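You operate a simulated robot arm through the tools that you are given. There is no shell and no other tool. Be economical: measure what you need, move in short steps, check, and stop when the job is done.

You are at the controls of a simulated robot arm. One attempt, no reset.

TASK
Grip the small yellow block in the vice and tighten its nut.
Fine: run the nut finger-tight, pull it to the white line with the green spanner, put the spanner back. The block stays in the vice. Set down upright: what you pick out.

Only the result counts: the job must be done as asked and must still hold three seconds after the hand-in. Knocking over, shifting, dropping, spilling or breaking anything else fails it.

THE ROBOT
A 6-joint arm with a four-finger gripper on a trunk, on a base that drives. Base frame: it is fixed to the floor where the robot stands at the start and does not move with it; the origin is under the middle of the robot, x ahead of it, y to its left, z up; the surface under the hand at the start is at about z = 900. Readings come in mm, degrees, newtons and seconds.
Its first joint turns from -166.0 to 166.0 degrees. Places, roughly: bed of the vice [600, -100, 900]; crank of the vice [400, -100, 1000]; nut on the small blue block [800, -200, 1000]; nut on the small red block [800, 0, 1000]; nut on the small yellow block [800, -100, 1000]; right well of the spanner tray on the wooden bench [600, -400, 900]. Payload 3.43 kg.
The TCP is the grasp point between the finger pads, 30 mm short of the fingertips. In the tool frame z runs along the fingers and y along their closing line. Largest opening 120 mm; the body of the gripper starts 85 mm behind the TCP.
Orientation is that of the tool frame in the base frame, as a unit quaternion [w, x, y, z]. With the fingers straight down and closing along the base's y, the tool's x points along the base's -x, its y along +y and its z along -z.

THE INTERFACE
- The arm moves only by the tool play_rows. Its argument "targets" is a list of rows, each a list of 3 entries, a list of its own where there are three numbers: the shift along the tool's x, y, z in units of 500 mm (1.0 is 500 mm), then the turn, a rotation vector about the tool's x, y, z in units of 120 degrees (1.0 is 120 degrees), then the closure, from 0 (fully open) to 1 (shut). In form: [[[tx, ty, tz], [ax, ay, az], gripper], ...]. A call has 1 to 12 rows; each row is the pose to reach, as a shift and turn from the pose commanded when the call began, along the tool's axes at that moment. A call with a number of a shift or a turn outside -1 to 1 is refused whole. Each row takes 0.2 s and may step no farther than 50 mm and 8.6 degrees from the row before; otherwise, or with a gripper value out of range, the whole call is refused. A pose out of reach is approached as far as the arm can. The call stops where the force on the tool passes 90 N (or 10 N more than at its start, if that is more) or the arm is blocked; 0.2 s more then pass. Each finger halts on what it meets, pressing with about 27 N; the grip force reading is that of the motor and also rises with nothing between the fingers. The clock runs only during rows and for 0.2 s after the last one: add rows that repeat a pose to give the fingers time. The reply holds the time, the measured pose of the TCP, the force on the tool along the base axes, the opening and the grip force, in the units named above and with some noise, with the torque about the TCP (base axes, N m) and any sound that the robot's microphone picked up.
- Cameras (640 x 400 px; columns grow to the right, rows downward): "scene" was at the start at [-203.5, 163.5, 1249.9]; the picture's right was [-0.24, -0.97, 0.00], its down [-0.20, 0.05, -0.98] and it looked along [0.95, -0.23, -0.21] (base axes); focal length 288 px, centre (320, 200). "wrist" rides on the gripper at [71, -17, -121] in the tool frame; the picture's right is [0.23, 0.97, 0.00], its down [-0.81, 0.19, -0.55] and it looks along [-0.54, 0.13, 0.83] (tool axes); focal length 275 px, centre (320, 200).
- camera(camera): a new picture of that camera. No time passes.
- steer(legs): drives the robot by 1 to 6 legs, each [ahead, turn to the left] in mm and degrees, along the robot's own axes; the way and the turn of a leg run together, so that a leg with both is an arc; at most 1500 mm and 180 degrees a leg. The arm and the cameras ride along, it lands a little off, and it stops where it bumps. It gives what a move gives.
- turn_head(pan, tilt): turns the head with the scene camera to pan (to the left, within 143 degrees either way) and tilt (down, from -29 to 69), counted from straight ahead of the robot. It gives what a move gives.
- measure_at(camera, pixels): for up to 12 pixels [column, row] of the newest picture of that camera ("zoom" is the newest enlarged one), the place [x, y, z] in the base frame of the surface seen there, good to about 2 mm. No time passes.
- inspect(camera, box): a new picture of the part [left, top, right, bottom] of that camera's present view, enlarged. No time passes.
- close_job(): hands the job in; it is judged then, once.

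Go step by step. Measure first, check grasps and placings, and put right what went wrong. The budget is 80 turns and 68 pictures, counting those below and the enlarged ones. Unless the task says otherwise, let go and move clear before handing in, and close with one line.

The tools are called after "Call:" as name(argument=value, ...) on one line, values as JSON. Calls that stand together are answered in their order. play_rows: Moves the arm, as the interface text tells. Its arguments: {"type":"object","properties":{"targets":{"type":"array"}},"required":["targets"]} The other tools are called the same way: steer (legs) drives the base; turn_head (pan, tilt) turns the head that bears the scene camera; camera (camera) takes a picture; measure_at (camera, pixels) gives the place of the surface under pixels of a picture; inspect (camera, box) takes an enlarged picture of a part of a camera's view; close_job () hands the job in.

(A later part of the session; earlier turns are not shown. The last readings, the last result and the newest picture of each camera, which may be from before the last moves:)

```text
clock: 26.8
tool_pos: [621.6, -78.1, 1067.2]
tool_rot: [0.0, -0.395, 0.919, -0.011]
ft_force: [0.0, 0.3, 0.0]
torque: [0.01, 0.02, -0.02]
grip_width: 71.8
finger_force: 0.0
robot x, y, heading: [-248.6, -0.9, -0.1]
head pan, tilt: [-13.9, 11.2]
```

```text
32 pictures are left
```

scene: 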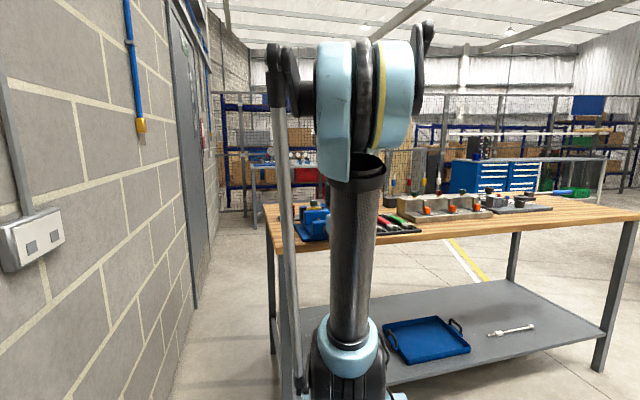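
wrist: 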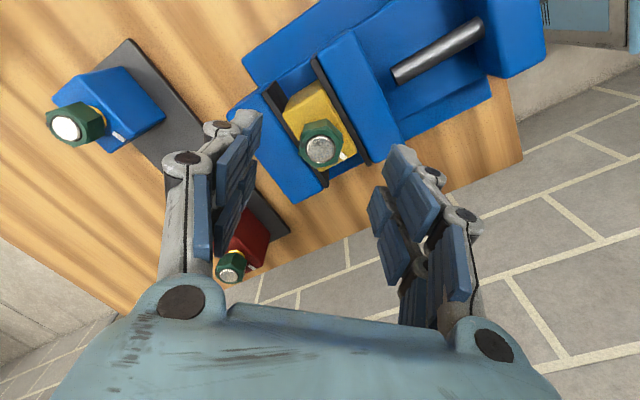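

I'll measure the nut and bolt here and enlarge the view to judge the flats.

Call:
inspect(camera="wrist", box=[270, 70, 380, 190])

Call:
measure_at(camera="wrist", pixels=[[320, 150], [302, 145], [341, 145], [318, 165], [322, 128], [345, 157], [312, 125], [310, 135]])

```text
3.33 times, centred on (325, 130) of wrist
```

zoom: 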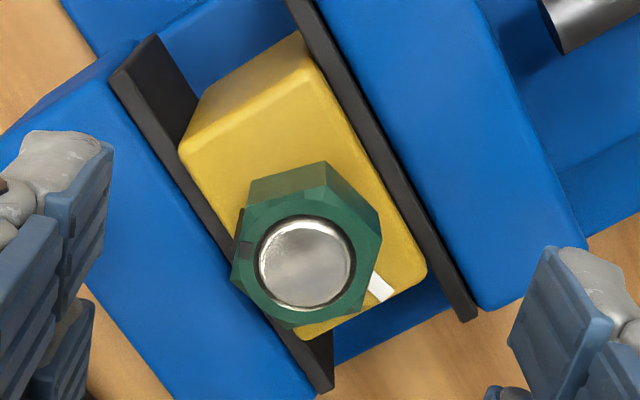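

```text
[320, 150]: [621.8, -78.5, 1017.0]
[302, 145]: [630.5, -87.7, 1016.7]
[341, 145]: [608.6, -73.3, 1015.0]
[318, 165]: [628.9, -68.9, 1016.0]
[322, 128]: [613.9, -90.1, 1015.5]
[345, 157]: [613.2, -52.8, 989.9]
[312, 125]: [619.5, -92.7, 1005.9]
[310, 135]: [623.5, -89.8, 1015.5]
```

The pads line up with the nut's flats. I'll lower to z≈1024, close on the nut, and turn clockwise 59°.

Call:
play_rows(targets=[[[0.0035, 0, 0.05], [0, 0, 0], 0.4], [[0.0035, 0, 0.086], [0, 0, 0], 0.4], [[0.0035, 0, 0.086], [0, 0, 0], 0.7], [[0.0035, 0, 0.086], [0, 0, 0], 0.95], [[0.0035, 0, 0.086], [0, 0, 0], 0.95], [[0.0035, 0, 0.086], [0, 0, 0.07], 0.95], [[0.0035, 0, 0.086], [0, 0, 0.14], 0.95], [[0.0035, 0, 0.086], [0, 0, 0.21], 0.95], [[0.0035, 0, 0.086], [0, 0, 0.28], 0.95], [[0.0035, 0, 0.086], [0, 0, 0.35], 0.95], [[0.0035, 0, 0.086], [0, 0, 0.42], 0.95], [[0.0035, 0, 0.086], [0, 0, 0.49], 0.95]])

Call:
inspect(camera="wrist", box=[240, 90, 400, 270])

```text
clock: 29.4
tool_pos: [621.4, -83.3, 1024.9]
tool_rot: [0.006, 0.108, 0.994, -0.009]
ft_force: [-5.5, 3.9, 2.2]
torque: [0.2, 0.42, 0.0]
grip_width: 28.0
finger_force: 27.1
robot x, y, heading: [-249.5, -11.9, -0.2]
head pan, tilt: [-13.9, 11.2]
```

```text
2.22 times, centred on (320, 180) of wrist
```

zoom: 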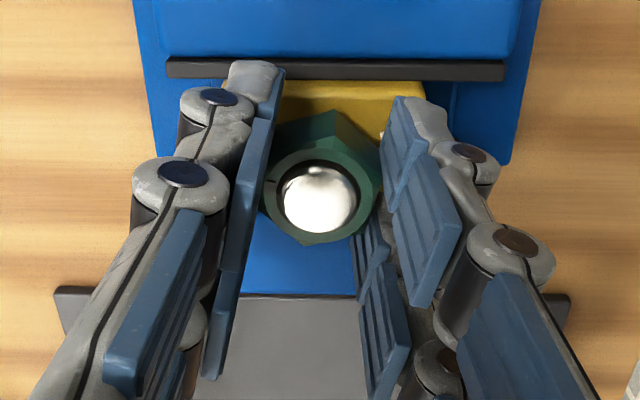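

The pads hold the nut on its flats (28 mm) and it turns freely, with its mark now by the left pad at (272,183). I'll continue another 102° clockwise.

Call:
play_rows(targets=[[[0, 0, 0], [0, 0, 0.071], 0.95], [[0, 0, 0], [0, 0, 0.142], 0.95], [[0, 0, 0], [0, 0, 0.213], 0.95], [[0, 0, 0], [0, 0, 0.284], 0.95], [[0, 0, 0], [0, 0, 0.355], 0.95], [[0, 0, 0], [0, 0, 0.426], 0.95], [[0, 0, 0], [0, 0, 0.497], 0.95], [[0, 0, 0], [0, 0, 0.568], 0.95], [[0, 0, 0], [0, 0, 0.639], 0.95], [[0, 0, 0], [0, 0, 0.71], 0.95], [[0, 0, 0], [0, 0, 0.781], 0.95], [[0, 0, 0], [0, 0, 0.852], 0.95]])

Call:
inspect(camera="wrist", box=[240, 90, 400, 270])

```text
clock: 32.0
tool_pos: [620.2, -81.2, 1024.3]
tool_rot: [0.01, 0.841, 0.54, -0.003]
ft_force: [2.1, 1.9, -1.0]
torque: [0.04, 0.01, 0.48]
grip_width: 27.2
finger_force: 27.2
robot x, y, heading: [-252.1, -3.4, -0.1]
head pan, tilt: [-13.9, 11.2]
```

```text
2.22 times, centred on (320, 180) of wrist
```

zoom: 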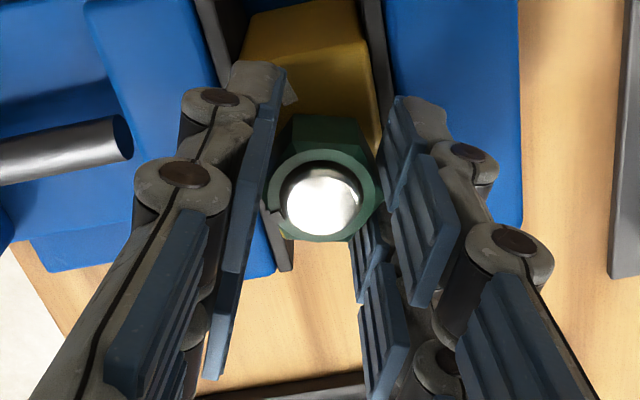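

The nut followed most of the way, and the torque about z is now 0.48 N m. I'll turn another ~51° to see whether it has run down.

Call:
play_rows(targets=[[[0, 0, 0], [0, 0, 0.071], 0.95], [[0, 0, 0], [0, 0, 0.142], 0.95], [[0, 0, 0], [0, 0, 0.213], 0.95], [[0, 0, 0], [0, 0, 0.284], 0.95], [[0, 0, 0], [0, 0, 0.355], 0.95], [[0, 0, 0], [0, 0, 0.426], 0.95]])

Call:
inspect(camera="wrist", box=[240, 90, 400, 270])

```text
clock: 33.4
tool_pos: [620.4, -82.0, 1024.2]
tool_rot: [0.01, 0.992, 0.125, 0.003]
ft_force: [0.5, -3.3, 5.2]
torque: [-0.47, 0.66, 0.83]
grip_width: 28.0
finger_force: 27.2
robot x, y, heading: [-249.8, -3.0, -0.2]
head pan, tilt: [-13.9, 11.2]
```

```text
2.22 times, centred on (320, 180) of wrist
```

zoom: 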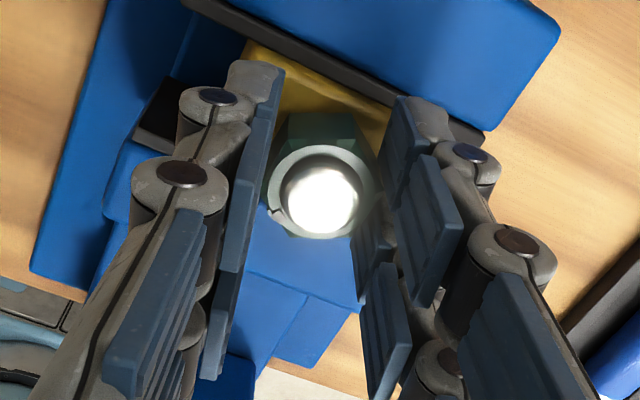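

The mark at (278,215) has followed and the torque has risen to 0.83 N m. The mark still needs about 44° clockwise, so I'll try 17° more to find the finger-tight stop.

Call:
play_rows(targets=[[[0, 0, 0], [0, 0, 0.05], 0.95], [[0, 0, 0], [0, 0, 0.1], 0.95], [[0, 0, 0], [0, 0, 0.142], 0.95], [[0, 0, 0], [0, 0, 0.142], 0.95]])

Call:
inspect(camera="wrist", box=[240, 90, 400, 270])

```text
clock: 34.4
tool_pos: [620.3, -84.9, 1024.5]
tool_rot: [0.009, 1.0, 0.004, 0.004]
ft_force: [3.4, 11.0, 4.4]
torque: [0.61, -0.05, 0.31]
grip_width: 28.9
finger_force: 26.5
out of reach, approached as far as the arm can: row 3, 4
robot x, y, heading: [-252.5, -2.9, -0.1]
head pan, tilt: [-13.9, 11.2]
```

```text
2.22 times, centred on (320, 180) of wrist
```

zoom: 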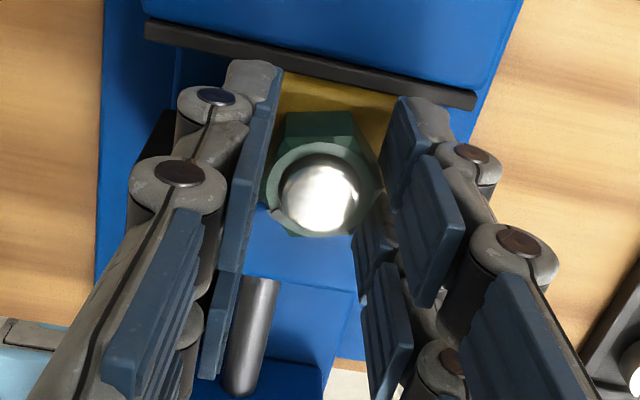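

The wrist joint has reached its limit and the nut began to slip in the pads, which suggests finger-tight. I'll open, rise, start unwinding, and check the nut's seat.

Call:
play_rows(targets=[[[0, 0, 0], [0, 0, 0], 0.6], [[0, 0, 0], [0, 0, 0], 0.4], [[0, 0, -0.05], [0, 0, 0], 0.4], [[0, 0, -0.14], [0, 0, -0.07], 0.4], [[0, 0, -0.22], [0, 0, -0.14], 0.4], [[0, 0, -0.3], [0, 0, -0.21], 0.4], [[0, 0, -0.36], [0, 0, -0.28], 0.4], [[0, 0, -0.4], [0, 0, -0.35], 0.4], [[0.0, 0, -0.4], [0, 0, -0.42], 0.4], [[0.0, 0, -0.4], [0, 0, -0.49], 0.4], [[0, 0, -0.4], [0, 0, -0.56], 0.4], [[0, 0, -0.4], [0, 0, -0.63], 0.4]])

Call:
inspect(camera="scene", box=[295, 190, 345, 235])

```text
clock: 37.0
tool_pos: [619.7, -80.9, 1224.1]
tool_rot: [0.009, 0.787, 0.617, -0.001]
ft_force: [-0.3, -0.8, -0.4]
torque: [-0.02, 0.0, 0.0]
grip_width: 72.0
finger_force: 0.0
robot x, y, heading: [-250.7, -5.6, -0.1]
head pan, tilt: [-13.9, 11.2]
```

```text
8.89 times, centred on (320, 212) of scene
```

zoom: 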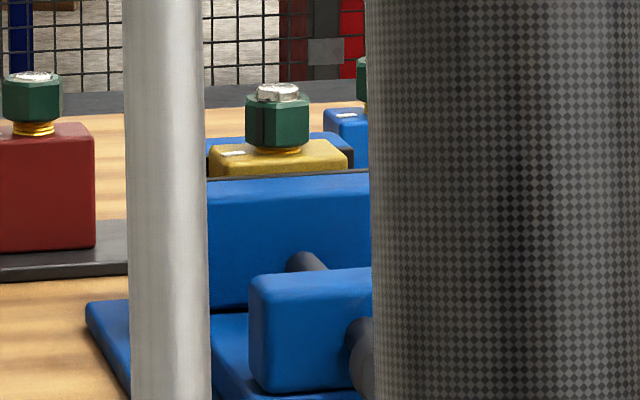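

The nut has run down, with more bolt showing above it. I'll finish unwinding and move over the green spanner.

Call:
play_rows(targets=[[[-0.065, -0.0185, 0.01], [0, 0, -0.0714], 0.4], [[-0.129, -0.037, 0.02], [0, 0, -0.1428], 0.4], [[-0.194, -0.0555, 0.03], [0, 0, -0.2142], 0.4], [[-0.258, -0.074, 0.04], [0, 0, -0.2856], 0.4], [[-0.323, -0.0925, 0.05], [0, 0, -0.357], 0.4], [[-0.388, -0.111, 0.06], [0, 0, -0.4284], 0.4], [[-0.452, -0.1295, 0.07], [0, 0, -0.4998], 0.4], [[-0.517, -0.148, 0.08], [0, 0, -0.5712], 0.4], [[-0.581, -0.1665, 0.09], [0, 0, -0.6426], 0.4], [[-0.646, -0.185, 0.1], [0, 0, -0.714], 0.4], [[-0.71, -0.2035, 0.11], [0, 0, -0.7854], 0.4], [[-0.775, -0.222, 0.12], [0, 0, -0.8568], 0.4]])

Call:
camera(camera="wrist")

```text
clock: 39.6
tool_pos: [419.4, -431.7, 1166.9]
tool_rot: [0.004, 0.008, 1.0, -0.008]
ft_force: [0.2, 0.9, -0.2]
torque: [0.0, 0.01, -0.02]
grip_width: 72.1
finger_force: 0.0
robot x, y, heading: [-250.8, -4.3, -0.1]
head pan, tilt: [-13.9, 11.2]
```

```text
25 pictures are left
```

wrist: 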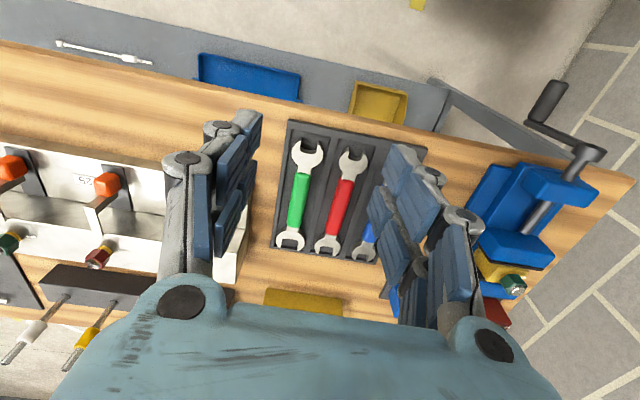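

Call:
inspect(camera="wrist", box=[260, 115, 390, 265])

Call:
measure_at(camera="wrist", pixels=[[302, 147], [309, 143], [292, 148], [323, 155], [302, 168], [309, 175], [299, 200], [291, 200], [307, 200], [295, 228], [291, 240], [550, 95]])

```text
2.67 times, centred on (325, 190) of wrist
```

zoom: 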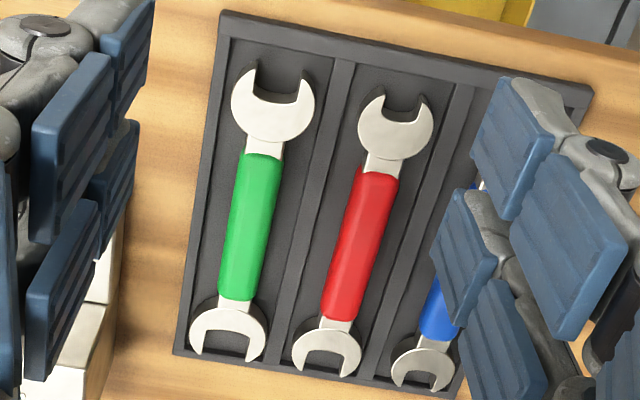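

```text
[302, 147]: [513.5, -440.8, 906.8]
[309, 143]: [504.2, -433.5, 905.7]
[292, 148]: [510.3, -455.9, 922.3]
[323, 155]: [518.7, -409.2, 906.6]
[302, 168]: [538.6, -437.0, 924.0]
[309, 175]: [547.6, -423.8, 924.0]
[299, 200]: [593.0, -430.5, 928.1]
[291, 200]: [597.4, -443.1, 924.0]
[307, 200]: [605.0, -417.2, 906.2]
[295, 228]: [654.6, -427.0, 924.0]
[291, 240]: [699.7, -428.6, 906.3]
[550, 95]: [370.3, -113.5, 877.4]
```

I'll measure the prong tips, gap widths and handle in the zoom to choose the right end.

Call:
measure_at(camera="zoom", pixels=[[254, 78], [300, 82], [257, 90], [297, 92], [272, 102], [204, 350], [251, 355], [208, 335], [246, 340], [228, 330], [238, 230], [272, 230]])

Call:
measure_at(camera="zoom", pixels=[[235, 110], [312, 110], [272, 125], [256, 230], [253, 162], [240, 295], [248, 190], [275, 190], [232, 305], [225, 230], [300, 230], [230, 345]])

```text
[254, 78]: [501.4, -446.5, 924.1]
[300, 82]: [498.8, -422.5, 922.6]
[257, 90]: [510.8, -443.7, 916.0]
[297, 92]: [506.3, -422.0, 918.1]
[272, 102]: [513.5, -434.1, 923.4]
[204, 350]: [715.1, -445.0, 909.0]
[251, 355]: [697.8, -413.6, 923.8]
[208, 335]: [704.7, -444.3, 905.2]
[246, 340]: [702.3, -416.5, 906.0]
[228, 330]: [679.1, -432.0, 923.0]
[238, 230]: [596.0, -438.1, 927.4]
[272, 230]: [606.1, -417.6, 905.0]
```

```text
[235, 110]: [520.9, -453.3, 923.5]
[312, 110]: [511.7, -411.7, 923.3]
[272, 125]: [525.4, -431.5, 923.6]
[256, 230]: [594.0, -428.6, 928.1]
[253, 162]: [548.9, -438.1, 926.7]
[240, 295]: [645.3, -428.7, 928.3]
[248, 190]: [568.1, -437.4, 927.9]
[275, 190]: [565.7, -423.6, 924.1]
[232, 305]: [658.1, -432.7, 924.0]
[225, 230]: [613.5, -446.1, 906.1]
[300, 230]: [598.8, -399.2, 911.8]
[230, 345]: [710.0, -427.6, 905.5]
```

I'll take a tighter zoom on both heads to compare their openings.

Call:
inspect(camera="wrist", box=[282, 130, 332, 170])

Call:
measure_at(camera="zoom", pixels=[[60, 100], [400, 140], [130, 120], [330, 160]])

Call:
inspect(camera="wrist", box=[265, 218, 315, 258])

```text
10.00 times, centred on (307, 150) of wrist
```

zoom: 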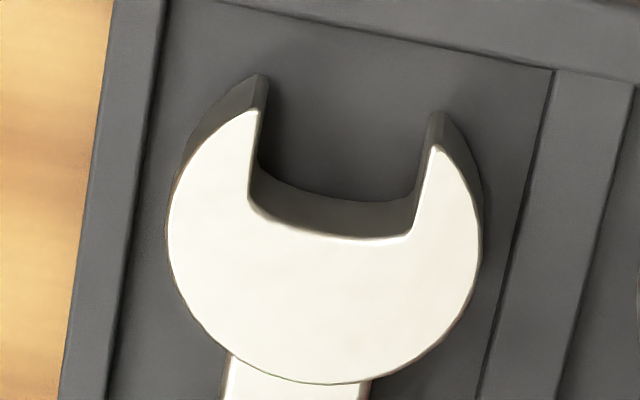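

```text
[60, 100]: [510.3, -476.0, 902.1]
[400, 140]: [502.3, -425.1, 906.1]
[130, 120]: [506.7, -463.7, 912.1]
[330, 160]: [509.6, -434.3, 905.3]
```

```text
10.00 times, centred on (290, 238) of wrist
```

zoom: 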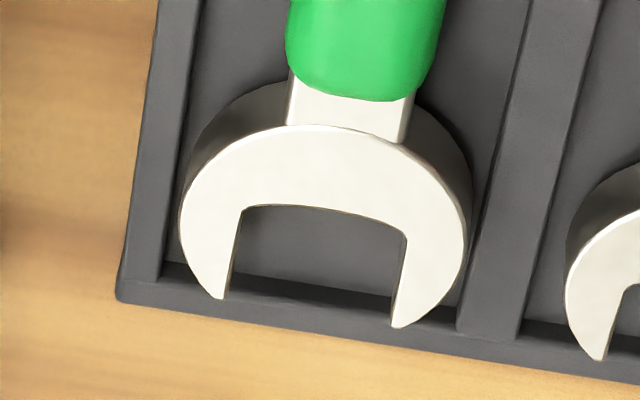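

Call:
measure_at(camera="zoom", pixels=[[228, 250], [415, 260], [215, 285], [405, 315], [185, 220], [462, 240], [320, 195], [345, 110], [320, 250], [320, 150], [340, 60], [230, 220]])

```text
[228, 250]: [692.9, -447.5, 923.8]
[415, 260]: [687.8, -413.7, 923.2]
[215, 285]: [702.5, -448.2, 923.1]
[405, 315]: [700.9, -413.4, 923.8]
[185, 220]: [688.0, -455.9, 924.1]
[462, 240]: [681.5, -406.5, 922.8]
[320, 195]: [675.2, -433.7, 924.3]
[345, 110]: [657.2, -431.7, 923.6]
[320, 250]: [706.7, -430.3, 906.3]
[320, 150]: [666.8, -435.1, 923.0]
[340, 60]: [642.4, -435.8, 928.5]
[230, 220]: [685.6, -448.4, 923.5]
```

The far head's opening is about 29–30 mm and fits the 27–28 mm nut; the near one is only ~24 mm. I'll grip the green handle near x≈573, so I move above it first.

Call:
play_rows(targets=[[[-0.08, 0.002, 0], [0, 0, 0], 0.55], [[-0.16, 0.004, 0.0], [0, 0, 0], 0.65], [[-0.24, 0.008, 0.03], [0, 0, 0], 0.65], [[-0.3, 0.01, 0.1], [0, 0, 0], 0.65], [[-0.3036, 0.012, 0.19], [0, 0, 0], 0.65], [[-0.3036, 0.013, 0.28], [0, 0, 0], 0.65], [[-0.3036, 0.014, 0.35], [0, 0, 0], 0.65], [[-0.3036, 0.014, 0.35], [0, 0, 0], 0.65]])

Call:
camera(camera="wrist")

```text
clock: 41.4
tool_pos: [571.8, -429.9, 992.9]
tool_rot: [0.004, 0.009, 1.0, -0.008]
ft_force: [0.3, -0.2, 0.3]
torque: [0.02, 0.0, 0.02]
grip_width: 42.1
finger_force: 0.1
robot x, y, heading: [-249.4, -3.6, -0.1]
head pan, tilt: [-13.9, 11.2]
```

```text
21 pictures are left
```

wrist: 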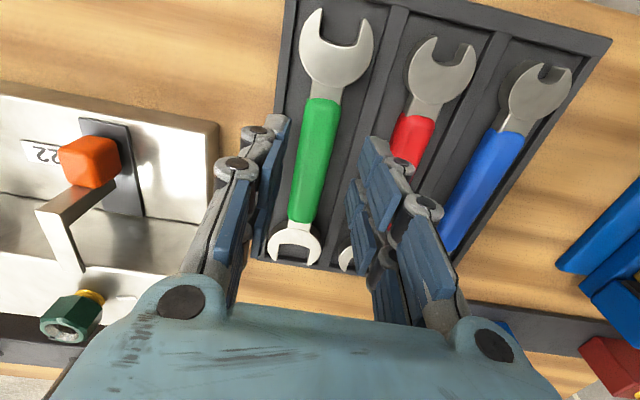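

The handle lies between the fingers. I'll lower to z≈942 and grip.

Call:
play_rows(targets=[[[0, 0, 0.06], [0, 0, 0], 0.65], [[0, 0.002, 0.101], [0, 0, 0], 0.65], [[0, 0.002, 0.101], [0, 0, 0], 0.65], [[0, 0.002, 0.101], [0, 0, 0], 0.85], [[0, 0.002, 0.101], [0, 0, 0], 1.0], [[0, 0.002, 0.101], [0, 0, 0], 1.0]])

```text
clock: 42.8
tool_pos: [572.4, -430.4, 943.8]
tool_rot: [0.004, 0.009, 1.0, -0.009]
ft_force: [-0.1, -0.3, -1.0]
torque: [-0.02, 0.08, 0.01]
grip_width: 25.8
finger_force: 27.3
robot x, y, heading: [-252.3, -5.1, 0.1]
head pan, tilt: [-13.9, 11.2]
```

The handle is gripped (25.8 mm). I'll lift it and carry it behind the nut, still pointing along +x.

Call:
play_rows(targets=[[[0, 0, -0.06], [0, 0, 0], 1.0], [[0, 0, -0.15], [0, 0, 0], 1.0], [[0.0, 0, -0.24], [0, 0, 0], 1.0], [[0.027, 0.078, -0.24], [0, 0, 0], 1.0], [[0.053, 0.155, -0.24], [0, 0, 0], 1.0], [[0.08, 0.233, -0.24], [0, 0, 0], 1.0], [[0.107, 0.31, -0.24], [0, 0, 0], 1.0], [[0.133, 0.388, -0.24], [0, 0, 0], 1.0], [[0.16, 0.465, -0.24], [0, 0, 0], 1.0], [[0.187, 0.543, -0.24], [0, 0, 0], 1.0], [[0.213, 0.62, -0.24], [0, 0, 0], 1.0], [[0.24, 0.698, -0.24], [0, 0, 0], 1.0]])

Call:
camera(camera="wrist")

```text
clock: 45.4
tool_pos: [458.9, -75.9, 1057.5]
tool_rot: [0.005, 0.01, 1.0, -0.008]
ft_force: [0.2, 0.3, -1.9]
torque: [-0.02, 0.09, 0.01]
grip_width: 25.6
finger_force: 27.3
robot x, y, heading: [-251.6, -5.6, -0.2]
head pan, tilt: [-13.9, 11.2]
```

```text
20 pictures are left
```

wrist: 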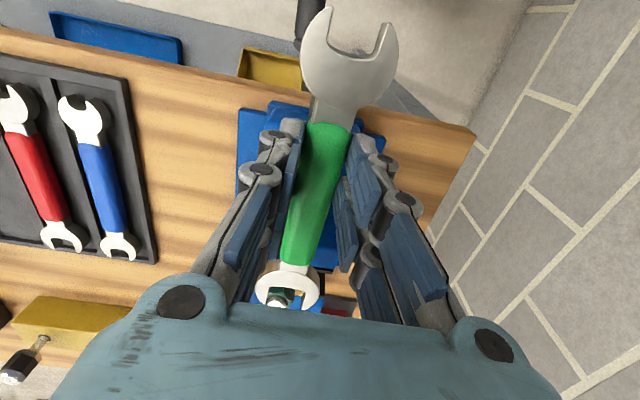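

I'll enlarge the far head and nut area and measure there.

Call:
inspect(camera="wrist", box=[240, 245, 340, 320])

Call:
turn_head(pan=-10, tilt=13)

Call:
inspect(camera="scene", box=[270, 150, 400, 240])

```text
5.33 times, centred on (290, 282) of wrist
```

zoom: 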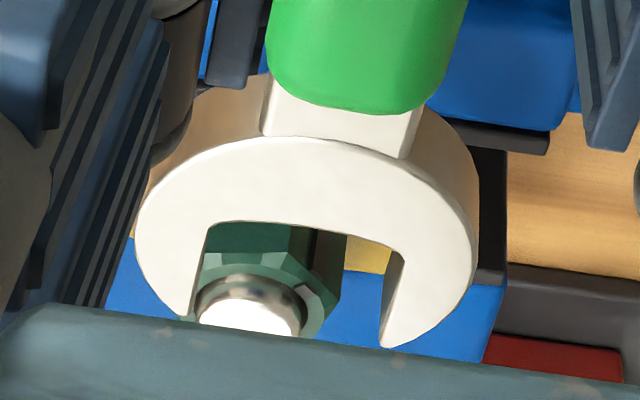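

```text
clock: 46.0
tool_pos: [458.2, -76.1, 1056.8]
tool_rot: [0.005, 0.009, 1.0, -0.008]
ft_force: [-0.2, 0.7, -2.4]
torque: [0.01, 0.04, 0.0]
grip_width: 25.6
finger_force: 27.4
robot x, y, heading: [-253.2, -6.0, -0.0]
head pan, tilt: [-10.0, 13.0]
```

```text
4.44 times, centred on (335, 195) of scene
```

zoom: 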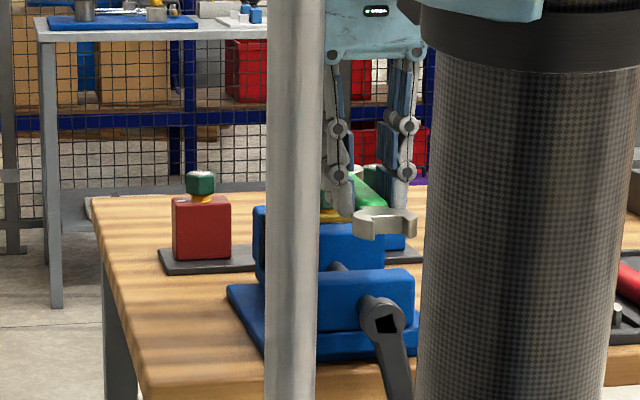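

I'll measure the spanner head, throat, nut and bolt in the wrist picture.

Call:
measure_at(camera="wrist", pixels=[[277, 304], [265, 301], [303, 307], [288, 285], [278, 294], [292, 296], [290, 278], [276, 290], [345, 75], [320, 150], [295, 250], [288, 290]])

```text
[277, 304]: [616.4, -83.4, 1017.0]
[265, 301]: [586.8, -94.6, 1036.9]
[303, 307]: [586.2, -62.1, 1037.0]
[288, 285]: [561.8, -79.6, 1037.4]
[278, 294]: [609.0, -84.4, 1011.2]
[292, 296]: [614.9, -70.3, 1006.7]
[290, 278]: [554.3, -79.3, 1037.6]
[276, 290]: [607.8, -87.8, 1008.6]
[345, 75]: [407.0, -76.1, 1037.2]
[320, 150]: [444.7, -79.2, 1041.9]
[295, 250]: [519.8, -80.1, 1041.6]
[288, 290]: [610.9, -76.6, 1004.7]
```

The nut's position and flats are partly hidden here, so I'll move aside for an unobstructed view of the nut near the top of the wrist picture.

Call:
play_rows(targets=[[[0, 0, -0.09], [0, 0, 0], 1.0], [[-0.05, 0.05, -0.126], [0, 0, 0], 1.0], [[-0.11, 0.1, -0.126], [0, 0, 0], 1.0], [[-0.18, 0.136, -0.126], [0, 0, 0], 1.0], [[-0.26, 0.136, -0.126], [0, 0, 0], 1.0], [[-0.34, 0.136, -0.126], [0, 0, 0], 1.0], [[-0.394, 0.136, -0.126], [0, 0, 0], 1.0], [[-0.394, 0.136, -0.126], [0, 0, 0], 1.0]])

Call:
inspect(camera="wrist", box=[190, 0, 310, 110])

```text
clock: 47.8
tool_pos: [656.8, -11.6, 1122.1]
tool_rot: [0.004, 0.01, 1.0, -0.008]
ft_force: [0.1, 0.5, -2.8]
torque: [0.05, 0.05, 0.0]
grip_width: 25.7
finger_force: 27.4
robot x, y, heading: [-251.6, -3.1, 0.0]
head pan, tilt: [-10.0, 13.0]
```

```text
3.64 times, centred on (250, 55) of wrist
```

zoom: 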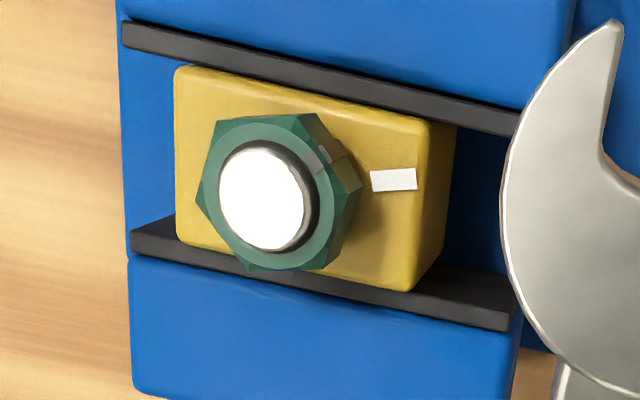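

The view is clear now: mark at (322,160), line at (393,180), nut vertices near (360,185) and (313,115). I'll measure these exactly.

Call:
measure_at(camera="zoom", pixels=[[265, 197], [324, 158], [375, 182], [412, 178], [200, 190], [355, 188], [310, 118], [226, 122], [250, 265], [322, 262], [180, 70], [420, 285]])

Call:
measure_at(camera="zoom", pixels=[[320, 152], [312, 165], [225, 195], [305, 195], [265, 155], [265, 245], [180, 240], [430, 125], [205, 195], [345, 190], [393, 175], [393, 186]])

```text
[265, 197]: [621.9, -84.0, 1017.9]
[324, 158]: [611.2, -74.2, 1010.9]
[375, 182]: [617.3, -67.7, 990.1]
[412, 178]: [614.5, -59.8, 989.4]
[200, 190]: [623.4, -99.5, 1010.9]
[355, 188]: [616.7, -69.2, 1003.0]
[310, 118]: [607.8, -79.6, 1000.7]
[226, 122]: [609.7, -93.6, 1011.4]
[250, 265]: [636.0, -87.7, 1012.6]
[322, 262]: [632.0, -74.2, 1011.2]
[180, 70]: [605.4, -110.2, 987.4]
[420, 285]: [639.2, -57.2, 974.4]
```

```text
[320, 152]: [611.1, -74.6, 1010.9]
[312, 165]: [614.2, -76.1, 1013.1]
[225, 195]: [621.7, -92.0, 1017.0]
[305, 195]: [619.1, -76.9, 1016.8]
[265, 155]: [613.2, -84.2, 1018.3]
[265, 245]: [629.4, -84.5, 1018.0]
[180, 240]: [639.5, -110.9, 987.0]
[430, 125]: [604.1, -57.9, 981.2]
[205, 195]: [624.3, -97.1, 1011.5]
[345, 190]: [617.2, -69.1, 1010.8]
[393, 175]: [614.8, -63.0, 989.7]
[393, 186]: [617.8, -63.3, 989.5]
```

The block's centre has crept to y≈−84.3, from −78.5 before, so the clamp may be weak. I'll measure the jaw plate edges against the block.

Call:
measure_at(camera="zoom", pixels=[[140, 50], [150, 53], [470, 125], [490, 130], [150, 22], [470, 98], [165, 222], [480, 282], [470, 300], [435, 150], [300, 92], [300, 100]])

```text
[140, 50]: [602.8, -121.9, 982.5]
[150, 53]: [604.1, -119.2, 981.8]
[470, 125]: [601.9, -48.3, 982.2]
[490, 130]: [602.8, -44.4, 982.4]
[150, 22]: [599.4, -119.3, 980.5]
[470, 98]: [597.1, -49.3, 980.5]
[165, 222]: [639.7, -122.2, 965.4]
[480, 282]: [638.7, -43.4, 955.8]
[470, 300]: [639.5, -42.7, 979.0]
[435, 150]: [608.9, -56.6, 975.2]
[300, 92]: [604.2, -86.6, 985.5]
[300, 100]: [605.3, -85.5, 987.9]
```

The jaw face is at 603.5 and the fixed one at 639.5, so they touch the block on both sides and I'll go ahead. The nut centre is (621,−84.4) with flats at 14° clockwise, so I'll place the spanner 40 mm short of it, yawed 13°.

Call:
play_rows(targets=[[[0.09, -0.015, 0], [0, 0, 0], 1.0], [[0.18, -0.03, 0], [0, 0, 0.02], 1.0], [[0.27, -0.045, 0], [0, 0, 0.05], 1.0], [[0.35, -0.06, 0], [0, 0, 0.08], 1.0], [[0.376, -0.074, 0.03], [0, 0, 0.108], 1.0], [[0.376, -0.074, 0.11], [0, 0, 0.108], 1.0], [[0.376, -0.074, 0.18], [0, 0, 0.108], 1.0], [[0.376, -0.074, 0.18], [0, 0, 0.108], 1.0]])

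Call:
inspect(camera="wrist", box=[240, 245, 340, 320])

```text
clock: 49.6
tool_pos: [467.6, -46.1, 1029.8]
tool_rot: [0.006, 0.122, 0.993, -0.006]
ft_force: [-0.9, 0.1, -3.3]
torque: [0.0, 0.06, 0.01]
grip_width: 25.8
finger_force: 26.6
robot x, y, heading: [-251.5, 1.0, -0.1]
head pan, tilt: [-10.0, 13.0]
```

```text
5.33 times, centred on (290, 282) of wrist
```

zoom: 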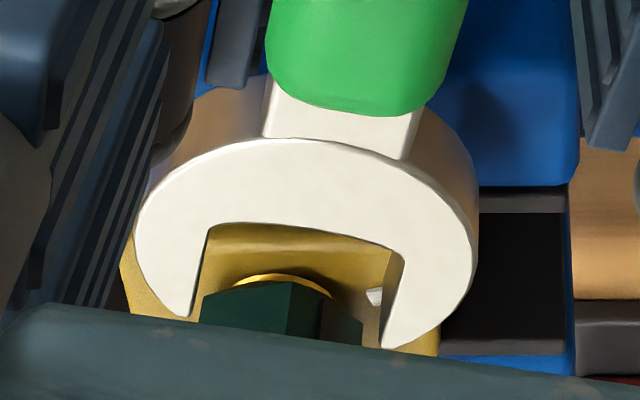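

The spanner axis passes exactly through the nut centre, and a nut vertex faces the throat at (290,285). I'll slide it forward 40 mm onto the nut.

Call:
play_rows(targets=[[[-0.02, 0, 0], [0, 0, 0], 1.0], [[-0.04, 0, 0], [0, 0, 0], 1.0], [[-0.06, 0, 0], [0, 0, 0], 1.0], [[-0.07, 0, 0], [0, 0, 0], 1.0], [[-0.08, 0, 0], [0, 0, 0], 1.0], [[-0.08, 0, 0], [0, 0, 0], 1.0]])

Call:
inspect(camera="wrist", box=[240, 245, 340, 320])

```text
clock: 51.0
tool_pos: [504.5, -56.2, 1030.8]
tool_rot: [0.005, 0.122, 0.993, -0.008]
ft_force: [-36.4, 9.4, 0.6]
torque: [0.25, 1.01, 0.01]
grip_width: 25.6
finger_force: 26.9
robot x, y, heading: [-250.7, -1.4, -0.1]
head pan, tilt: [-10.0, 13.0]
```

```text
5.33 times, centred on (290, 282) of wrist
```

zoom: 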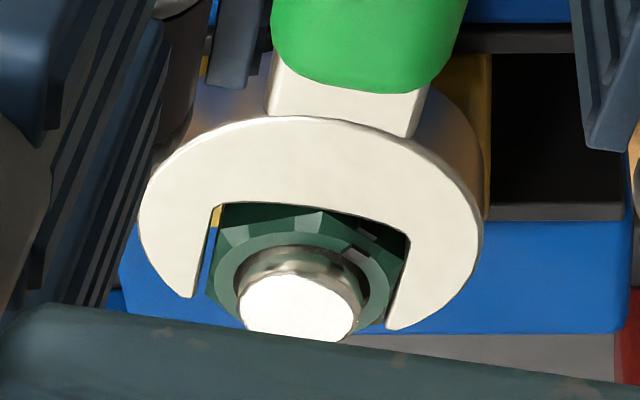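

The spanner is seated, with the nut vertex in the throat and a light −36 N push. I'll relax 1.5 mm and pull clockwise 24° about the nut axis (radius 119).

Call:
play_rows(targets=[[[0.003, 0, 0], [0, 0, 0], 1.0], [[0.0024, 0.0166, 0], [0, 0, 0.0333], 1.0], [[0.0007, 0.0331, 0], [0, 0, 0.0667], 1.0], [[-0.0022, 0.0495, 0], [0, 0, 0.1], 1.0], [[-0.0062, 0.0656, 0], [0, 0, 0.1333], 1.0], [[-0.0114, 0.0814, 0], [0, 0, 0.1667], 1.0], [[-0.0176, 0.0968, 0], [0, 0, 0.2], 1.0]])

Call:
inspect(camera="wrist", box=[240, 245, 340, 320])

```text
clock: 52.6
tool_pos: [527.6, -11.2, 1030.3]
tool_rot: [0.007, 0.326, 0.945, -0.006]
ft_force: [-14.7, 6.3, -3.1]
torque: [0.21, 0.55, 0.19]
grip_width: 25.9
finger_force: 26.5
robot x, y, heading: [-252.6, -2.7, 0.0]
head pan, tilt: [-10.0, 13.0]
```

```text
5.33 times, centred on (290, 282) of wrist
```

zoom: 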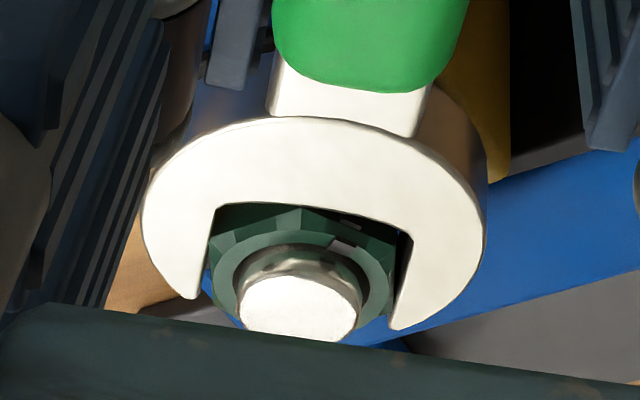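

The slack is taken up, the mark is now at (345,248) and the torque is low. I'll pull another 16°.

Call:
play_rows(targets=[[[0.0004, 0.0166, 0], [0, 0, 0.0333], 1.0], [[-0.0013, 0.0331, 0], [0, 0, 0.0667], 1.0], [[-0.0042, 0.0495, 0], [0, 0, 0.1], 1.0], [[-0.0082, 0.0656, 0], [0, 0, 0.1333], 1.0], [[-0.0082, 0.0656, 0], [0, 0, 0.1333], 1.0]])

Call:
inspect(camera="wrist", box=[240, 220, 360, 320])

```text
clock: 53.8
tool_pos: [551.2, 10.7, 1029.6]
tool_rot: [0.007, 0.455, 0.89, -0.005]
ft_force: [-11.7, 8.5, 3.9]
torque: [-0.27, 0.1, 0.14]
grip_width: 25.8
finger_force: 27.3
robot x, y, heading: [-253.7, -5.7, -0.0]
head pan, tilt: [-10.0, 13.0]
```

```text
4.00 times, centred on (300, 270) of wrist
```

zoom: 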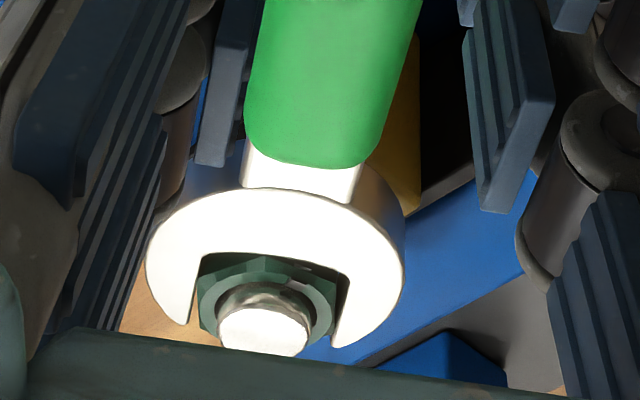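

I'll measure the mark and bolt top to compute the remaining angle.

Call:
measure_at(camera="zoom", pixels=[[297, 285], [293, 281], [301, 289], [265, 330], [240, 330], [290, 330], [262, 305], [205, 300], [345, 300], [265, 256], [307, 270], [320, 268]])

Call:
inspect(camera="wrist", box=[280, 275, 330, 312])

```text
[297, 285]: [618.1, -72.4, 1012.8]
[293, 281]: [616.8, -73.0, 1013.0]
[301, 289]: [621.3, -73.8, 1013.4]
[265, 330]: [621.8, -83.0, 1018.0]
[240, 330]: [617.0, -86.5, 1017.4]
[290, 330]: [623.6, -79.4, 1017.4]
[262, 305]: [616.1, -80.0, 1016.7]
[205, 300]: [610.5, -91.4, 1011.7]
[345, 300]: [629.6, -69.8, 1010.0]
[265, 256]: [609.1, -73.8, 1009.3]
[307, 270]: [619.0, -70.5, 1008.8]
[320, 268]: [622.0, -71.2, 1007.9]
```

```text
10.81 times, centred on (305, 294) of wrist
```

zoom: 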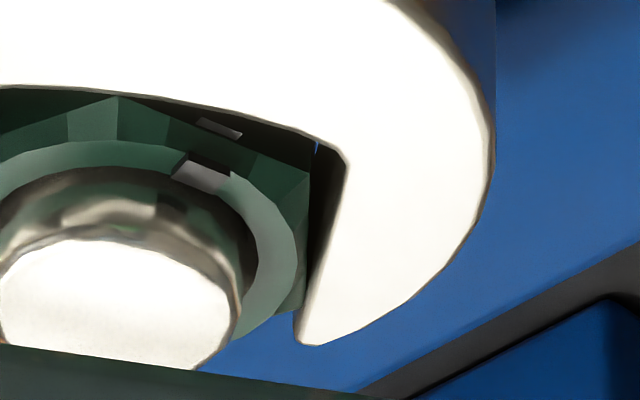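

Call:
measure_at(camera="zoom", pixels=[[200, 173], [178, 165], [228, 180], [205, 120], [238, 133], [220, 127], [120, 300], [235, 300], [110, 185], [115, 100], [305, 175], [10, 300]])

```text
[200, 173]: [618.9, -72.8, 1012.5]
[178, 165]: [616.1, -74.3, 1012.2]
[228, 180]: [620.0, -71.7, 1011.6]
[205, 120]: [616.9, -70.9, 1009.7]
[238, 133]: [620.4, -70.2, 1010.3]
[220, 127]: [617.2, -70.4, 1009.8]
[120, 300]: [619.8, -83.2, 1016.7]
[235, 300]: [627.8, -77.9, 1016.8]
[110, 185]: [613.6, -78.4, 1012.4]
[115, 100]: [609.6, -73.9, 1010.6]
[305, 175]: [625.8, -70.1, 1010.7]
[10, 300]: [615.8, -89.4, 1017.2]
```

The mark reads about 14–15° from +y and the line about 13.5°. I'll pull 1.5° more, free the spanner, back it off, lift, and return to the clear view.

Call:
play_rows(targets=[[[0, 0.0062, 0], [0, 0, 0.0125], 1.0], [[0, 0.0062, 0], [0, 0, 0.0125], 1.0], [[0, -0.0166, 0], [0, 0, -0.0333], 1.0], [[0.05, -0.0166, 0], [0, 0, -0.0333], 1.0], [[0.1, -0.0166, 0], [0, 0, -0.0333], 1.0], [[0.1, -0.0166, -0.09], [0, 0, -0.0333], 1.0], [[0.08, -0.01, -0.17], [0, 0, -0.1], 1.0], [[0.03, 0.03, -0.184], [0, 0, -0.17], 1.0], [[-0.03, 0.07, -0.184], [0, 0, -0.24], 1.0], [[-0.09, 0.11, -0.184], [0, 0, -0.31], 1.0], [[-0.14, 0.146, -0.184], [0, 0, -0.38], 1.0], [[-0.16, 0.146, -0.184], [0, 0, -0.44], 1.0]])

Call:
inspect(camera="wrist", box=[190, 0, 310, 110])

```text
clock: 56.4
tool_pos: [657.0, -10.1, 1123.6]
tool_rot: [0.004, 0.009, 1.0, -0.008]
ft_force: [-0.3, -0.8, -1.9]
torque: [-0.02, -0.04, 0.04]
grip_width: 25.8
finger_force: 26.8
robot x, y, heading: [-248.5, -4.7, -0.2]
head pan, tilt: [-10.0, 13.0]
```

```text
3.64 times, centred on (250, 55) of wrist
```

zoom: 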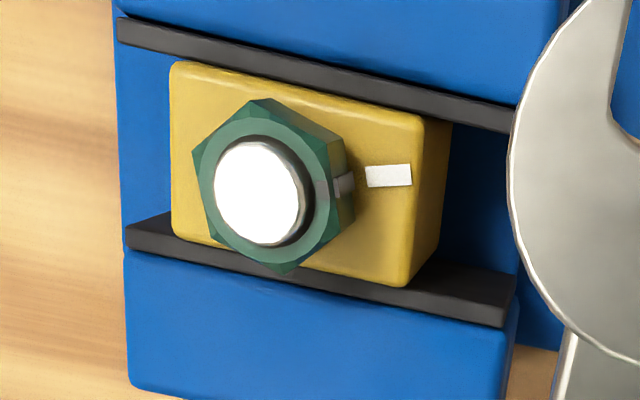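

The mark at (340,185) now points at the white line (388,176). I'll measure both to confirm.

Call:
measure_at(camera="zoom", pixels=[[322, 188], [334, 187], [343, 184], [349, 182], [370, 177], [388, 176], [407, 175], [260, 193], [217, 193], [303, 193], [260, 145], [260, 241]])

Call:
measure_at(camera="zoom", pixels=[[388, 166], [388, 185], [343, 176], [343, 192], [150, 52], [480, 122], [300, 92], [176, 65], [175, 235], [405, 282], [418, 118], [490, 270]])

```text
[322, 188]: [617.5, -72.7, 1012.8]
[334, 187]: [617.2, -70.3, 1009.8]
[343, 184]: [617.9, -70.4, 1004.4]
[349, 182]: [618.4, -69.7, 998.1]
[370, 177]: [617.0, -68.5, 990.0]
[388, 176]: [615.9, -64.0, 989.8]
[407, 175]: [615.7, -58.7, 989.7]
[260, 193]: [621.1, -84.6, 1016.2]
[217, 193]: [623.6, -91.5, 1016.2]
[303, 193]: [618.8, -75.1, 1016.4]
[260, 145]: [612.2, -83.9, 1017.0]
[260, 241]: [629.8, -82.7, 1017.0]
```

```text
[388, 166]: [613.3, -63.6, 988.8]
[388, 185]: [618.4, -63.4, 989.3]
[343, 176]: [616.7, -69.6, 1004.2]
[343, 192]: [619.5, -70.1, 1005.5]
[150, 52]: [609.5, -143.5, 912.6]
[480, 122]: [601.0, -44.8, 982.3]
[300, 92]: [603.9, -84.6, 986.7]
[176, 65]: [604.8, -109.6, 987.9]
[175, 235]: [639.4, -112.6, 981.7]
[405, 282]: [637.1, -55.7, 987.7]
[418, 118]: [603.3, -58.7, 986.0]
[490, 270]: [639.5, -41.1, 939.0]
```

The mark is at 13–17° and the line at 14.4°, so the nut is on the line. I'll carry the spanner back above its well.

Call:
play_rows(targets=[[[0.017, -0.093, 0], [0, 0, 0], 1.0], [[0.034, -0.186, 0], [0, 0, 0], 1.0], [[0.051, -0.28, 0], [0, 0, 0], 1.0], [[0.068, -0.373, 0], [0, 0, 0], 1.0], [[0.086, -0.466, 0], [0, 0, 0], 1.0], [[0.103, -0.559, 0], [0, 0, 0], 1.0], [[0.12, -0.653, 0], [0, 0, 0], 1.0], [[0.137, -0.746, 0], [0, 0, 0], 1.0], [[0.154, -0.839, 0], [0, 0, 0], 1.0], [[0.154, -0.839, 0.087], [0, 0, 0], 1.0], [[0.154, -0.839, 0.174], [0, 0, 0], 1.0], [[0.154, -0.839, 0.25], [0, 0, 0], 1.0]])

Call:
camera(camera="wrist")

```text
clock: 59.0
tool_pos: [572.0, -430.1, 1003.8]
tool_rot: [0.005, 0.01, 1.0, -0.008]
ft_force: [0.4, 0.0, -1.9]
torque: [-0.02, 0.0, 0.03]
grip_width: 25.8
finger_force: 26.9
robot x, y, heading: [-251.9, -1.9, -0.2]
head pan, tilt: [-10.0, 13.0]
```

```text
10 pictures are left
```

wrist: 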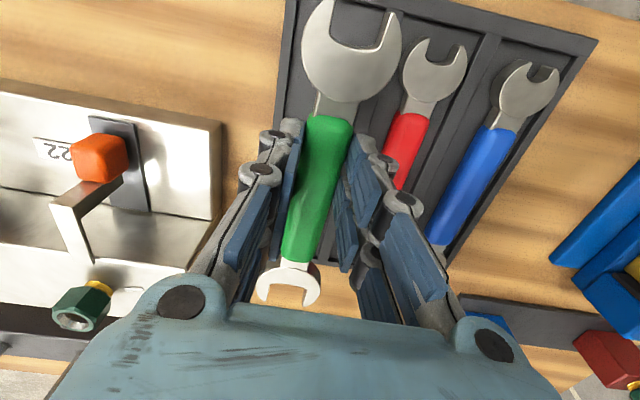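

I'll check where the spanner's heads sit now against their original places (far prong tips x≈703, throat 675, near throat ≈514).

Call:
measure_at(camera="wrist", pixels=[[287, 281], [263, 298], [307, 303], [352, 52], [308, 60], [396, 70], [325, 8], [330, 150]])

```text
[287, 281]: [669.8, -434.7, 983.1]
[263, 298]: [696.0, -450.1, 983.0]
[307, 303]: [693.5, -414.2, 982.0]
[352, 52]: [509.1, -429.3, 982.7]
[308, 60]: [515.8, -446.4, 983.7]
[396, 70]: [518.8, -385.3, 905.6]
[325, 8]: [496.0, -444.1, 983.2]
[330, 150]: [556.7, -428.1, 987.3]
```

The spanner has slipped about 4 mm back in the grip, so I'll set down 4 mm further forward, at x≈576, and lower gently.

Call:
play_rows(targets=[[[-0.008, 0.001, 0.04], [0, 0, 0], 1.0], [[-0.008, 0.001, 0.08], [0, 0, 0], 1.0], [[-0.008, 0.0015, 0.105], [0, 0, 0], 1.0], [[-0.008, 0.0015, 0.114], [0, 0, 0], 1.0], [[-0.008, 0.0015, 0.118], [0, 0, 0], 1.0], [[-0.008, 0.0015, 0.118], [0, 0, 0], 1.0]])

```text
clock: 60.4
tool_pos: [576.0, -429.2, 944.9]
tool_rot: [0.005, 0.01, 1.0, -0.008]
ft_force: [4.5, -5.6, 10.5]
torque: [0.18, 0.65, 0.15]
grip_width: 25.5
finger_force: 26.9
robot x, y, heading: [-252.5, -2.4, -0.3]
head pan, tilt: [-10.0, 13.0]
```

It touched at z≈945 with about 10 N, so the spanner is on the tray floor. I'll open, rise, and look.

Call:
play_rows(targets=[[[0, 0, 0], [0, 0, 0], 0.8], [[0, 0, 0], [0, 0, 0], 0.65], [[0, 0, 0], [0, 0, 0], 0.65], [[0, 0, -0.06], [0, 0, 0], 0.65], [[0, 0, -0.15], [0, 0, 0], 0.65], [[0, 0, -0.24], [0, 0, 0], 0.65], [[0.08, 0, -0.28], [0, 0, 0], 0.65], [[0.16, 0, -0.32], [0, 0, 0], 0.65], [[0.24, 0, -0.36], [0, 0, 0], 0.65], [[0.3, 0, -0.4], [0, 0, 0], 0.65], [[0.3, 0, -0.44], [0, 0, 0], 0.65]])

Call:
camera(camera="wrist")

```text
clock: 62.8
tool_pos: [424.2, -422.3, 1165.0]
tool_rot: [0.004, 0.011, 1.0, -0.008]
ft_force: [1.6, 0.1, -0.4]
torque: [-0.01, 0.03, 0.0]
grip_width: 41.9
finger_force: 0.1
robot x, y, heading: [-254.2, -4.4, -0.0]
head pan, tilt: [-10.0, 13.0]
```

```text
9 pictures are left
```

wrist: 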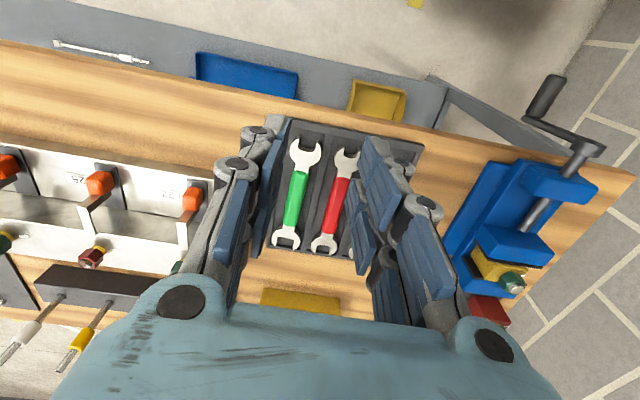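

The spanner lies in its well. I'll check that it's seated flat, and check where the crank handle is.

Call:
measure_at(camera="wrist", pixels=[[305, 163], [296, 200], [287, 232], [295, 150], [316, 152], [277, 243], [297, 243], [545, 95], [540, 110], [550, 85], [535, 120], [585, 148]])

Call:
inspect(camera="wrist", box=[255, 115, 345, 265])

```text
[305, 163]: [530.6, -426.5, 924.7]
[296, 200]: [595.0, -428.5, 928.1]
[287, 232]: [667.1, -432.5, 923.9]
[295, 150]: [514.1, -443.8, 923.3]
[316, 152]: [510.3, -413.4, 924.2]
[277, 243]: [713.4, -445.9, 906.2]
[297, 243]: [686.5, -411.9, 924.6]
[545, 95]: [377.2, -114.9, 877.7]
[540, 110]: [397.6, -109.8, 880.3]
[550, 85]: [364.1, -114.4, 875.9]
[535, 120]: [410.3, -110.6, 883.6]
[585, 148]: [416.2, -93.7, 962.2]
```

```text
2.67 times, centred on (300, 190) of wrist
```

zoom: 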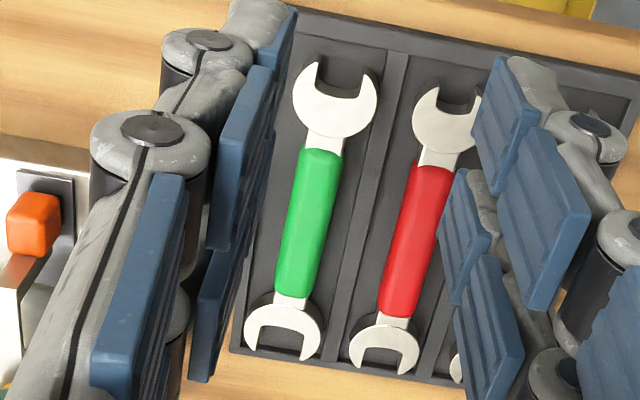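

The spanner is flat (924 at both ends) and home. The block crept 6 mm under the nut grip, so I'll retighten the crank (now θ≈71°) and release it slowly; first I move near it with the tilt.

Call:
play_rows(targets=[[[0.031, 0.0886, 0], [0, -0.02, 0], 0.4], [[0.062, 0.177, 0], [0, -0.04, 0], 0.4], [[0.093, 0.266, 0], [0, -0.06, 0], 0.4], [[0.125, 0.354, 0], [0, -0.08, 0], 0.4], [[0.156, 0.443, 0], [0, -0.1, 0], 0.4], [[0.187, 0.531, 0], [0, -0.115, 0], 0.4], [[0.218, 0.62, 0], [0, -0.115, 0], 0.4], [[0.218, 0.62, 0.08], [0, -0.115, 0], 0.4], [[0.218, 0.62, 0.15], [0, -0.115, 0], 0.4], [[0.218, 0.62, 0.218], [0, -0.115, 0], 0.4], [[0.218, 0.62, 0.218], [0, -0.115, 0], 0.4]])

Call:
camera(camera="wrist")

```text
clock: 65.2
tool_pos: [322.9, -111.1, 1048.7]
tool_rot: [0.124, 0.011, 0.992, -0.009]
ft_force: [0.3, -0.4, 0.6]
torque: [0.01, 0.0, -0.01]
grip_width: 72.0
finger_force: 0.0
robot x, y, heading: [-252.6, -2.8, -0.2]
head pan, tilt: [-10.0, 13.0]
```

```text
7 pictures are left
```

wrist: 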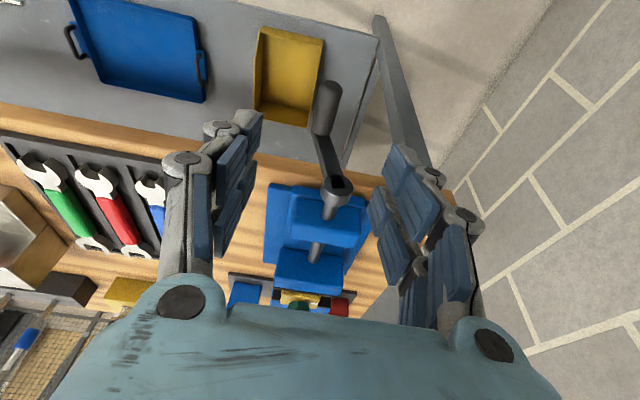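

Call:
measure_at(camera="wrist", pixels=[[327, 92], [323, 120], [315, 110], [336, 110], [325, 105], [330, 155]])

Call:
play_rows(targets=[[[0.005, 0.0014, 0.09], [0, 0, 0], 0.5], [[0.01, 0.0028, 0.18], [0, 0, 0], 0.5], [[0.015, 0.0042, 0.27], [0, 0, 0], 0.5], [[0.0208, 0.0055, 0.34], [0, 0, 0], 0.5], [[0.0208, 0.0055, 0.366], [0, 0, 0], 0.5], [[0.0208, 0.0055, 0.366], [0, 0, 0], 0.5]])

```text
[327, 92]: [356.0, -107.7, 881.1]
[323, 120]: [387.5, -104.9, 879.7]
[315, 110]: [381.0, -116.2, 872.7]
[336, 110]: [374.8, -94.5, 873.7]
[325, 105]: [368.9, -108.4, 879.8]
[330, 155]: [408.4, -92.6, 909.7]
```

```text
clock: 66.6
tool_pos: [357.2, -112.1, 867.7]
tool_rot: [0.124, 0.01, 0.992, -0.01]
ft_force: [0.4, 0.1, 0.9]
torque: [0.0, -0.02, 0.02]
grip_width: 60.0
finger_force: 0.0
robot x, y, heading: [-250.5, -4.4, -0.1]
head pan, tilt: [-10.0, 13.0]
```

The handle's centre is at y≈−105.5 (θ≈75°). I'll centre on it, close, and press the crank on in 4 mm steps.

Call:
play_rows(targets=[[[0, 0.013, 0], [0, 0, 0], 0.5], [[0, 0.013, 0], [0, 0, 0], 0.8], [[0, 0.013, 0], [0, 0, 0], 1.0], [[0, 0.013, 0], [0, 0, 0], 1.0], [[0, 0.021, 0.0019], [0, 0, 0], 1.0], [[0, 0.029, 0.0034], [0, 0, 0], 1.0], [[0, 0.037, 0.0045], [0, 0, 0], 1.0], [[0, 0.037, 0.0045], [0, 0, 0], 1.0]])

```text
clock: 68.4
tool_pos: [357.8, -96.4, 867.6]
tool_rot: [0.124, 0.01, 0.992, -0.01]
ft_force: [-20.0, -64.7, -8.7]
torque: [0.21, -0.31, -0.41]
grip_width: 23.7
finger_force: 45.3
robot x, y, heading: [-251.0, -4.6, -0.4]
head pan, tilt: [-10.0, 13.0]
```

The crank pushes back with 65 N at y≈−96, so the jaw is loading the block. I'll press 2 mm more, hold, then ease back slowly.

Call:
play_rows(targets=[[[0, 0.004, 0.0004], [0, 0, 0], 1.0], [[0, 0.004, 0.0004], [0, 0, 0], 1.0], [[0, 0.002, 0], [0, 0, 0], 1.0], [[0, -0.001, 0], [0, 0, 0], 1.0], [[0, -0.004, 0], [0, 0, 0], 1.0], [[0, -0.007, -0.0005], [0, 0, 0], 1.0], [[0, -0.007, -0.0005], [0, 0, 0], 1.0]])

```text
clock: 70.0
tool_pos: [356.6, -98.7, 867.2]
tool_rot: [0.124, 0.01, 0.992, -0.009]
ft_force: [-19.6, -39.3, -7.7]
torque: [-0.06, 0.77, 0.12]
grip_width: 23.4
finger_force: 45.3
robot x, y, heading: [-253.2, -4.4, -0.3]
head pan, tilt: [-10.0, 13.0]
```

Call:
play_rows(targets=[[[0, -0.002, 0], [0, 0, 0], 1.0], [[0, -0.004, 0], [0, 0, 0], 1.0], [[0, -0.006, -0.0005], [0, 0, 0], 1.0], [[0, -0.006, -0.0005], [0, 0, 0], 1.0]])

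```text
clock: 71.0
tool_pos: [358.3, -100.3, 865.7]
tool_rot: [0.125, 0.009, 0.992, -0.009]
ft_force: [-16.7, -22.0, -12.7]
torque: [-0.3, 0.14, 0.53]
grip_width: 23.7
finger_force: 45.1
robot x, y, heading: [-251.1, -7.2, -0.1]
head pan, tilt: [-10.0, 13.0]
```

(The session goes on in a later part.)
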